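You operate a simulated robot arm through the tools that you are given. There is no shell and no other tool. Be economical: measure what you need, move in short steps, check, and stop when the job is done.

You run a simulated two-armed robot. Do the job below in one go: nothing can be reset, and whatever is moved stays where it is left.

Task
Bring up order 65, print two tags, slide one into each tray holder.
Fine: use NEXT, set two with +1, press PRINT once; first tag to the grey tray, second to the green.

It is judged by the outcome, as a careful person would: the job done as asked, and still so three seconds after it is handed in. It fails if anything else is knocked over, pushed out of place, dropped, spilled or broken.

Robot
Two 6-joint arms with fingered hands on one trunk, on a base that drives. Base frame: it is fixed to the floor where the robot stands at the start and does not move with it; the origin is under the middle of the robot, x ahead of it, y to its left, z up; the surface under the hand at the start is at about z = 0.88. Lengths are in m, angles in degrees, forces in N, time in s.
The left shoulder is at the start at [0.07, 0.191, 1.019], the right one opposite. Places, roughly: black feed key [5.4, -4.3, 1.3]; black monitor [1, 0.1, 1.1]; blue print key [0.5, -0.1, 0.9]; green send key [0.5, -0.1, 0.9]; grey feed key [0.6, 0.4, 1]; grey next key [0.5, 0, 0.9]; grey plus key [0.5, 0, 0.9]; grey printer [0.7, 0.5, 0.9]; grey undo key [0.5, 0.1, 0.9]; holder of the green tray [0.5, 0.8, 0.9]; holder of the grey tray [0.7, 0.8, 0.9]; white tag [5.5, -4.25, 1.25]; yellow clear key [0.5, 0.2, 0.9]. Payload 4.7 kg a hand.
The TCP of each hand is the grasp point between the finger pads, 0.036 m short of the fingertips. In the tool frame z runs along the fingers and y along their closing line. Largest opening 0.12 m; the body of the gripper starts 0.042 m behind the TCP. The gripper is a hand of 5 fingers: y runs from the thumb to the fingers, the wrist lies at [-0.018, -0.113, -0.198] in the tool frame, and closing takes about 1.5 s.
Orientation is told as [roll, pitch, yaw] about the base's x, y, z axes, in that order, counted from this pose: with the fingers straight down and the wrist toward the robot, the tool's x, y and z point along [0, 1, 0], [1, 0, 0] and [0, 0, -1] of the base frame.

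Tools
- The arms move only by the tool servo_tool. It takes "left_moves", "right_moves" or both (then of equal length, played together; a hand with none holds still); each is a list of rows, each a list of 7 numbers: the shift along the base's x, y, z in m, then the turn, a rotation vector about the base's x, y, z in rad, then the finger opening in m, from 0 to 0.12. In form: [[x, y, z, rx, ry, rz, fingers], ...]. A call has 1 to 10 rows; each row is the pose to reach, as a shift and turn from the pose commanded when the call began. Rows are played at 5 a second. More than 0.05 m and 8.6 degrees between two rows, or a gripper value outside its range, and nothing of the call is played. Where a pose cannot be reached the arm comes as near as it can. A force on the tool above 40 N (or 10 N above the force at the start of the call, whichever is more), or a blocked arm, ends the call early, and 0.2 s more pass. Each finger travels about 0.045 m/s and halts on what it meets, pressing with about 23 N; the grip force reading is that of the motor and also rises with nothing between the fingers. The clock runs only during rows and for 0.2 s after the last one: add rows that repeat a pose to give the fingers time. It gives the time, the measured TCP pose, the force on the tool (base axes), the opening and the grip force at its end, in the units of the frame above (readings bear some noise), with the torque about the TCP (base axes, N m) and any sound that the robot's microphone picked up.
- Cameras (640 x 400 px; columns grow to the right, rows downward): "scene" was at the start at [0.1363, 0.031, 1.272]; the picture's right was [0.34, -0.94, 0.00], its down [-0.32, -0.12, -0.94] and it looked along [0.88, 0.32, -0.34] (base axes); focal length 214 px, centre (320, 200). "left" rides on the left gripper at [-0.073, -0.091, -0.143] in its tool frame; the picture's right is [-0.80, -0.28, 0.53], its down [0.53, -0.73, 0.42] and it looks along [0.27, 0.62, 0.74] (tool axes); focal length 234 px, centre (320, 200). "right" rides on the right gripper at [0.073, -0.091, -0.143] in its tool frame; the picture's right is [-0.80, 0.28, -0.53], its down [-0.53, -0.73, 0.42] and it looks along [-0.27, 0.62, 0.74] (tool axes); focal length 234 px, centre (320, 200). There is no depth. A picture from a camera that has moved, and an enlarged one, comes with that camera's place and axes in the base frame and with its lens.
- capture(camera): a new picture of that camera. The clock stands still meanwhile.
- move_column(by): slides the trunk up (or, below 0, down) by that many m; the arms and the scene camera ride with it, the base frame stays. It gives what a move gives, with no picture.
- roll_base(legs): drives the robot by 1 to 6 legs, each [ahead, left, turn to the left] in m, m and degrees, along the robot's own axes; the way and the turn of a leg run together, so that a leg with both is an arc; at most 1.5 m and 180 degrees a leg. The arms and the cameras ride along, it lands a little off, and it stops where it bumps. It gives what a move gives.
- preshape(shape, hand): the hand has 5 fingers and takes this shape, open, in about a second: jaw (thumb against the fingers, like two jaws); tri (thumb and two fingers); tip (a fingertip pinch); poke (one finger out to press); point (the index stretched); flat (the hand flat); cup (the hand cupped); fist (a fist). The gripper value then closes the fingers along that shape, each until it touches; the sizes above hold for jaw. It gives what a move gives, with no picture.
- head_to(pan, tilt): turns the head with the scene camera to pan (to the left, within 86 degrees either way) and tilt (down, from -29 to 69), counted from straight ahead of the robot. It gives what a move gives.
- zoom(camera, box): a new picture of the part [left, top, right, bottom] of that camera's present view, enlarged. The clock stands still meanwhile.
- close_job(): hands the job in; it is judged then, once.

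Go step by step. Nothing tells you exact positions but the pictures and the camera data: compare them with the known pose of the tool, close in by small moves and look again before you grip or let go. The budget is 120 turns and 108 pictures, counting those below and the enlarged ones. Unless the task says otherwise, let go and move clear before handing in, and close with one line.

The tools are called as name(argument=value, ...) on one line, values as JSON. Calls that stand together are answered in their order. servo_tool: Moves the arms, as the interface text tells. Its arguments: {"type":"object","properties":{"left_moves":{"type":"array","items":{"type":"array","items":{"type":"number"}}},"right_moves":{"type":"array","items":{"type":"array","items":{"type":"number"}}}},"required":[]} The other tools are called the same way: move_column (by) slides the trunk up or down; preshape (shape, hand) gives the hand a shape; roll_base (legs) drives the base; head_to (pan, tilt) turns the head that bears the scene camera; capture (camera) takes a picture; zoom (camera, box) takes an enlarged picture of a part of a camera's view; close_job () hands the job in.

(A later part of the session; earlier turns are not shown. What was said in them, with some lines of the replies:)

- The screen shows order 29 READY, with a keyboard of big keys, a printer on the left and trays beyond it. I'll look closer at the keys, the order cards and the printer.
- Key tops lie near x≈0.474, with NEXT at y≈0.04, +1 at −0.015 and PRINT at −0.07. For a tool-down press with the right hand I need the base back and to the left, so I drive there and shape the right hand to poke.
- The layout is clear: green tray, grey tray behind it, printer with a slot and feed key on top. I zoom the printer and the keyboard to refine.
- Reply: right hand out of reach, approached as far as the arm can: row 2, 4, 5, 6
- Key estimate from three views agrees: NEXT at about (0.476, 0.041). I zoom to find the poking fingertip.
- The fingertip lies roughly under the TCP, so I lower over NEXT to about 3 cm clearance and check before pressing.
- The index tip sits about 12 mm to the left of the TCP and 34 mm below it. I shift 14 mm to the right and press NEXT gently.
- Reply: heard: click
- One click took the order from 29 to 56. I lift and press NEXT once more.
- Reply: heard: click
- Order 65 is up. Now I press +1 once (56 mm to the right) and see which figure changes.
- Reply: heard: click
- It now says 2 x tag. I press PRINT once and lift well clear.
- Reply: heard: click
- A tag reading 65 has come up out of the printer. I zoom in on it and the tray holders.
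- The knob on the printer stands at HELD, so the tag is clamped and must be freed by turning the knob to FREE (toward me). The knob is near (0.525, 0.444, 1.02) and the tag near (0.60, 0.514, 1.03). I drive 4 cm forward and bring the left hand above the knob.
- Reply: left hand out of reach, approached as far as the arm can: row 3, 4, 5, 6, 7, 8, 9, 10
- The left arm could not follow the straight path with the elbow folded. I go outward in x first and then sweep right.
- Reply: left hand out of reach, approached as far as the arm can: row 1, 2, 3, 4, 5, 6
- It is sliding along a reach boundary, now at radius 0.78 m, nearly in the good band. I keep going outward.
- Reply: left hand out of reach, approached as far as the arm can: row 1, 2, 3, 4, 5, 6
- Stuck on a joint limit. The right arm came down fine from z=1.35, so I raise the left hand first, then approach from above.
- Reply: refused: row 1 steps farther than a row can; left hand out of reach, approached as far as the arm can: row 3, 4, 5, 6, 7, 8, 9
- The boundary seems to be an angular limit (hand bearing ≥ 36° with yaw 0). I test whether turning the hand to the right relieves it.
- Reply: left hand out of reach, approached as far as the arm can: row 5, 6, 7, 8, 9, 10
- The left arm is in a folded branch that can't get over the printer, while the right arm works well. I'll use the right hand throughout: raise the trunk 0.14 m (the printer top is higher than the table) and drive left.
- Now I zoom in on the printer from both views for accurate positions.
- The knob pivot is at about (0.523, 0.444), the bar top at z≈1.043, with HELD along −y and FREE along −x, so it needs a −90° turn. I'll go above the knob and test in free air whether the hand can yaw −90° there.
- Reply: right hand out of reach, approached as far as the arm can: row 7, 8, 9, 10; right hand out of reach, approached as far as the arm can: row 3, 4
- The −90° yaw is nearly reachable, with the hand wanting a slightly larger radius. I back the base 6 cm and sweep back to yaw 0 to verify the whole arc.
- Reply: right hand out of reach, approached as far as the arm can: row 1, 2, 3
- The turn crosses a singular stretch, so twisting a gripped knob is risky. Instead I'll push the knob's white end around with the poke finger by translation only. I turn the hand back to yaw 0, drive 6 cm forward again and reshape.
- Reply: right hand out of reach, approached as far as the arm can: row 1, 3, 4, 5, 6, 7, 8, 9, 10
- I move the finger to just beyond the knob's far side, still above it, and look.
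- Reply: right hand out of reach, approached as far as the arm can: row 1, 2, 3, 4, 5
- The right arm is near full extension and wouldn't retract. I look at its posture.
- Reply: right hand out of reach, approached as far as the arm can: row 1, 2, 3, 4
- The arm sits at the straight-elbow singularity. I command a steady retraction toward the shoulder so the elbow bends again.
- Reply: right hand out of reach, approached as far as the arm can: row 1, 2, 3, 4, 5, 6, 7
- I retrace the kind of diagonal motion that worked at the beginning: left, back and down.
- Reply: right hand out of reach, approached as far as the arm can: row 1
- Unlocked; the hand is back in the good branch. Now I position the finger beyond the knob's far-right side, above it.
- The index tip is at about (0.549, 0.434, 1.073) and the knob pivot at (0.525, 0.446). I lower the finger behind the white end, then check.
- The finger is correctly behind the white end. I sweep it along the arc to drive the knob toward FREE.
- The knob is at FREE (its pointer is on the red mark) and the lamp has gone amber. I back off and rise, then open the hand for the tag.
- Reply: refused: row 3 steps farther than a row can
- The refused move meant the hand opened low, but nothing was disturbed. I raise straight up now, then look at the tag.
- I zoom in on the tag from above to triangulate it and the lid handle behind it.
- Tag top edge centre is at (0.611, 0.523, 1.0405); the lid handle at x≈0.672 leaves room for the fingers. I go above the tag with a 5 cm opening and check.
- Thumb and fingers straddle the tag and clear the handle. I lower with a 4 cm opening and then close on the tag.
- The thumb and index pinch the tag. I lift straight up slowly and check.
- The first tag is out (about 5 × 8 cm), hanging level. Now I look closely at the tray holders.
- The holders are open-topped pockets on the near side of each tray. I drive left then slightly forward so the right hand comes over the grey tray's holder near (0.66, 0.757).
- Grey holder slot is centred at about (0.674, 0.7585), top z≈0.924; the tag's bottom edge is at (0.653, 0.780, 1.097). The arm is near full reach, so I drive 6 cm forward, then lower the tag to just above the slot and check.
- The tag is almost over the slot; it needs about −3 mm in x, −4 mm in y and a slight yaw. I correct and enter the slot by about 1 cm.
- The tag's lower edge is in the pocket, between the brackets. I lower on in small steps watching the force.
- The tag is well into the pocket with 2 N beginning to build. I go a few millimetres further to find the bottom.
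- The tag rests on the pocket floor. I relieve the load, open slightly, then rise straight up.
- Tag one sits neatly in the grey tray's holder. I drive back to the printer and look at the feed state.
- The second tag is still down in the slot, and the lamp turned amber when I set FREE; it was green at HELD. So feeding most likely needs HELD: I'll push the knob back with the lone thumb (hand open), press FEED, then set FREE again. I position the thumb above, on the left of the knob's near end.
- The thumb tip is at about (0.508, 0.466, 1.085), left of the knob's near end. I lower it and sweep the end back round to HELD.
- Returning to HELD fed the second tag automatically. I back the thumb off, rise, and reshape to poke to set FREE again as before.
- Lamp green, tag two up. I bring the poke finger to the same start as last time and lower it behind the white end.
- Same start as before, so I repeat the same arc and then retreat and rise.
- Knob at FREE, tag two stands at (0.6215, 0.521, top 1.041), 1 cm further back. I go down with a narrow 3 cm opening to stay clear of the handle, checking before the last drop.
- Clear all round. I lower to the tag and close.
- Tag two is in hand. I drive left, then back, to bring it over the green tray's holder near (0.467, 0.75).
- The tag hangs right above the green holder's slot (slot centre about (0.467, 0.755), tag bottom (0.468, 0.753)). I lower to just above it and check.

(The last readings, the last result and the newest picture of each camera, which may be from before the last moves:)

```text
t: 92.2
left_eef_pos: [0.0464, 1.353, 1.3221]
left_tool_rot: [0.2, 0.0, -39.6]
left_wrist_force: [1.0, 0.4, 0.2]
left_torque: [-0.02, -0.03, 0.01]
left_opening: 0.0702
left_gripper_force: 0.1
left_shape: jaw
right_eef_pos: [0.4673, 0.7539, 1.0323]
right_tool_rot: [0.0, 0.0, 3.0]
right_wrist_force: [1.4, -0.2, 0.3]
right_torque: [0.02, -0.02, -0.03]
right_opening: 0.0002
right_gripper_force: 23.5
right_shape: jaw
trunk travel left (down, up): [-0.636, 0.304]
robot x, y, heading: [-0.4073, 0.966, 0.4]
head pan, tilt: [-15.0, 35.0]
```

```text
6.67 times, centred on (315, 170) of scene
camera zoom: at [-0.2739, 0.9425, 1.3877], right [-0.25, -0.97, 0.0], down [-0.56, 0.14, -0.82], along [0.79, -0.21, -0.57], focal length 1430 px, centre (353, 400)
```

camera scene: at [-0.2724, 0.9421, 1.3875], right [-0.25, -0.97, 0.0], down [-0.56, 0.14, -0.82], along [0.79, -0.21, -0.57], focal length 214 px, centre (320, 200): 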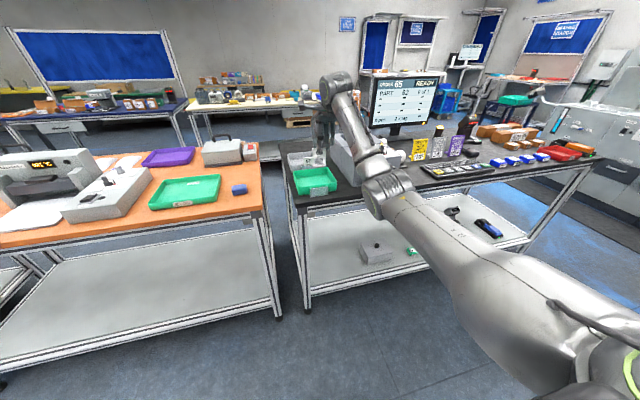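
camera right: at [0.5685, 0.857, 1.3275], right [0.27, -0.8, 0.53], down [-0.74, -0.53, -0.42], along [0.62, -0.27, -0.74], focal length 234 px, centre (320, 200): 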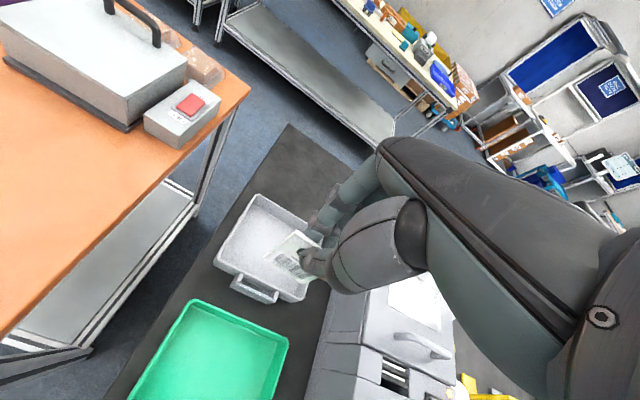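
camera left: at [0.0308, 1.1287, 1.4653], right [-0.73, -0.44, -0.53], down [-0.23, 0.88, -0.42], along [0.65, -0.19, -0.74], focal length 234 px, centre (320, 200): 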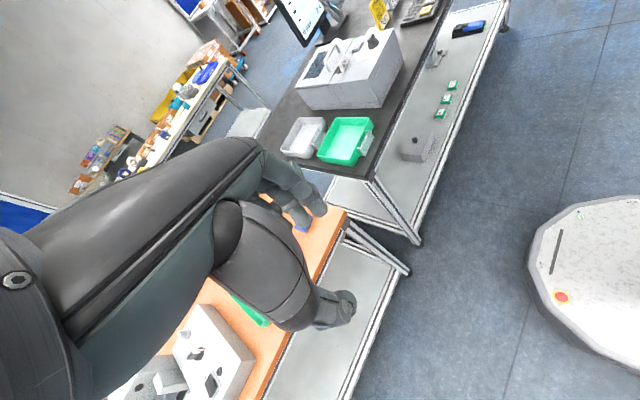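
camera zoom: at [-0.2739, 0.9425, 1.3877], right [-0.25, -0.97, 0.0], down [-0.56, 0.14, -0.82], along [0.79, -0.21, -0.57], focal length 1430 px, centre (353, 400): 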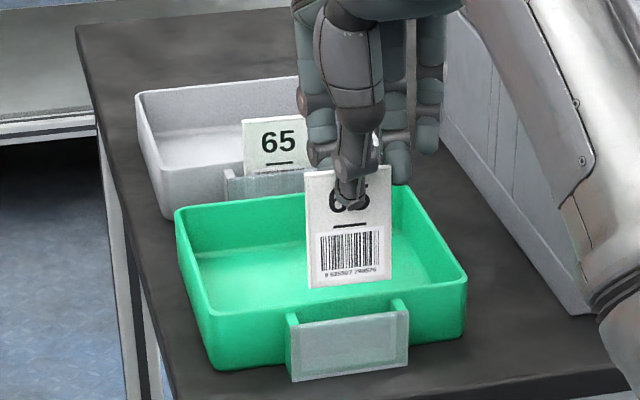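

Aligned within a couple of millimetres in both views. I insert in small steps.

servo_tool(right_moves=[[0, 0.002, -0.015, 0, 0, 0, 0], [0, 0.002, -0.027, 0, 0, 0, 0], [0, 0.002, -0.036, 0, 0, 0, 0], [0, 0.002, -0.044, 0, 0, 0, 0], [0, 0.002, -0.05, 0, 0, 0, 0]])

zoom(camera="scene", box=[285, 140, 345, 200])

zoom(camera="right", box=[210, 180, 390, 330])

```text
t: 93.4
left_eef_pos: [0.0458, 1.3538, 1.3232]
left_tool_rot: [0.1, 0.0, -39.6]
left_wrist_force: [-0.1, -1.1, -0.3]
left_torque: [-0.03, -0.03, 0.01]
left_opening: 0.0701
left_gripper_force: 0.1
left_shape: jaw
right_eef_pos: [0.4679, 0.7558, 0.9813]
right_tool_rot: [0.0, -0.1, 2.9]
right_wrist_force: [0.1, -0.1, -0.6]
right_torque: [0.0, 0.0, -0.01]
right_opening: 0.0
right_gripper_force: 23.3
right_shape: jaw
trunk travel left (down, up): [-0.636, 0.304]
robot x, y, heading: [-0.4064, 0.9649, 0.3]
head pan, tilt: [-15.0, 35.0]
```

```text
6.67 times, centred on (315, 170) of scene
camera zoom: at [-0.2741, 0.9426, 1.3877], right [-0.25, -0.97, 0.0], down [-0.56, 0.14, -0.82], along [0.79, -0.21, -0.57], focal length 1430 px, centre (353, 400)
```

zoom: 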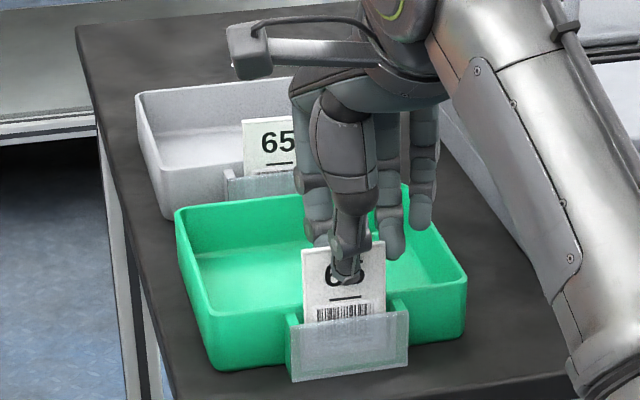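

```text
2.67 times, centred on (300, 255) of right
camera zoom: at [0.3726, 0.8249, 1.1254], right [0.32, -0.79, 0.53], down [-0.7, -0.57, -0.43], along [0.64, -0.23, -0.74], focal length 624 px, centre (373, 53)
```

zoom: 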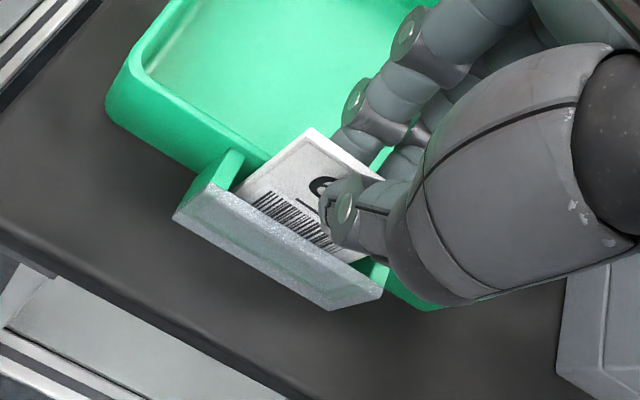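

It is in the pocket and moving freely. I go the last millimetres down to the floor of the pocket.

servo_tool(right_moves=[[0, 0, -0.003, 0, 0, 0, 0], [0, 0, -0.006, 0, 0, 0, 0], [0, 0, -0.008, 0, 0, 0, 0], [0, 0, -0.01, 0, 0, 0, 0]])

```text
t: 94.4
left_eef_pos: [0.0442, 1.3537, 1.3236]
left_tool_rot: [0.3, -0.1, -39.5]
left_wrist_force: [1.1, -0.1, -0.1]
left_torque: [-0.03, -0.02, 0.02]
left_opening: 0.0702
left_gripper_force: 0.1
left_shape: jaw
right_eef_pos: [0.4691, 0.7571, 0.9748]
right_tool_rot: [-0.1, -0.3, 3.0]
right_wrist_force: [0.4, -2.0, 11.4]
right_torque: [-0.06, -0.03, -0.04]
right_opening: 0.0
right_gripper_force: 23.4
right_shape: jaw
trunk travel left (down, up): [-0.636, 0.304]
robot x, y, heading: [-0.4128, 0.9652, 0.5]
head pan, tilt: [-15.0, 35.0]
```

Bottomed. I relieve the load, open, and rise clear; during the rise the thumb stays in front and the fingers over the tray.

servo_tool(right_moves=[[0, 0, 0.003, 0, 0, 0, 0], [0, 0, 0.003, 0, 0, 0, 0.015], [0, 0, 0.003, 0, 0, 0, 0.035], [0, 0, 0.003, 0, 0, 0, 0.035], [0, 0, 0.03, 0, 0, 0, 0.035], [0, 0, 0.06, 0, 0, 0, 0.035], [0, 0, 0.1, 0, 0, 0, 0.035], [0, 0, 0.14, 0, 0, 0, 0.035], [0, 0, 0.18, 0, 0, 0, 0.035], [0, 0, 0.21, 0, 0, 0, 0.035]])

zoom(camera="scene", box=[275, 120, 375, 200])

zoom(camera="scene", box=[360, 60, 520, 180])

```text
t: 96.6
left_eef_pos: [0.0448, 1.3525, 1.3243]
left_tool_rot: [0.3, 0.1, -39.6]
left_wrist_force: [0.3, -0.4, -0.4]
left_torque: [-0.02, -0.02, 0.01]
left_opening: 0.0703
left_gripper_force: 0.0
left_shape: jaw
right_eef_pos: [0.4691, 0.7568, 1.1837]
right_tool_rot: [-0.1, -0.2, 2.9]
right_wrist_force: [0.0, -0.1, 0.5]
right_torque: [-0.03, -0.02, 0.02]
right_opening: 0.0347
right_gripper_force: 0.1
right_shape: jaw
trunk travel left (down, up): [-0.636, 0.304]
robot x, y, heading: [-0.4078, 0.9643, 0.3]
head pan, tilt: [-15.0, 35.0]
```

```text
5.00 times, centred on (325, 160) of scene
camera zoom: at [-0.2751, 0.9431, 1.3878], right [-0.25, -0.97, 0.0], down [-0.55, 0.14, -0.82], along [0.79, -0.21, -0.57], focal length 1072 px, centre (295, 400)
```

zoom: 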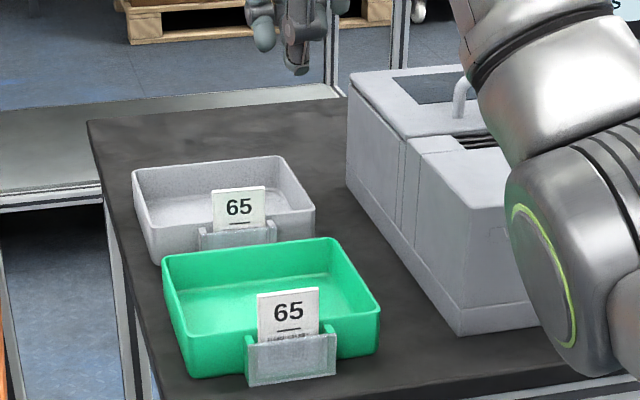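

```text
3.33 times, centred on (440, 120) of scene
camera zoom: at [-0.2751, 0.9431, 1.3878], right [-0.25, -0.97, 0.0], down [-0.55, 0.14, -0.82], along [0.79, -0.21, -0.57], focal length 715 px, centre (-80, 467)
```

zoom: 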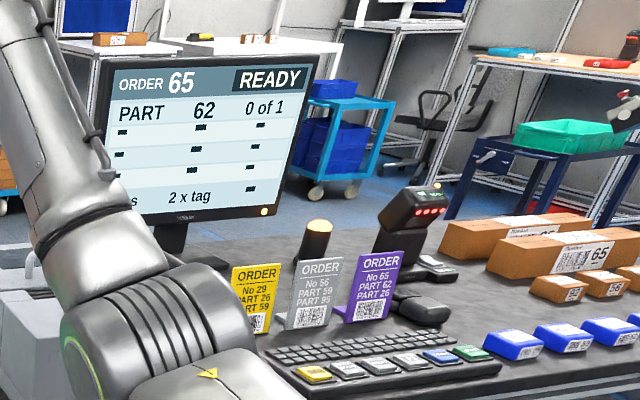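

Both holders carry a 65 tag, seated and upright. The screen still reads order 65, 2 x tag, and the hand is clear, so I hand in.

close_job()

```text
The job is handed in.
```

Order 65 is up on the screen and two tags were printed with one press of PRINT. The first tag is in the grey tray's holder and the second is in the green's. The printer knob is left at FREE; it was at HELD at the start.
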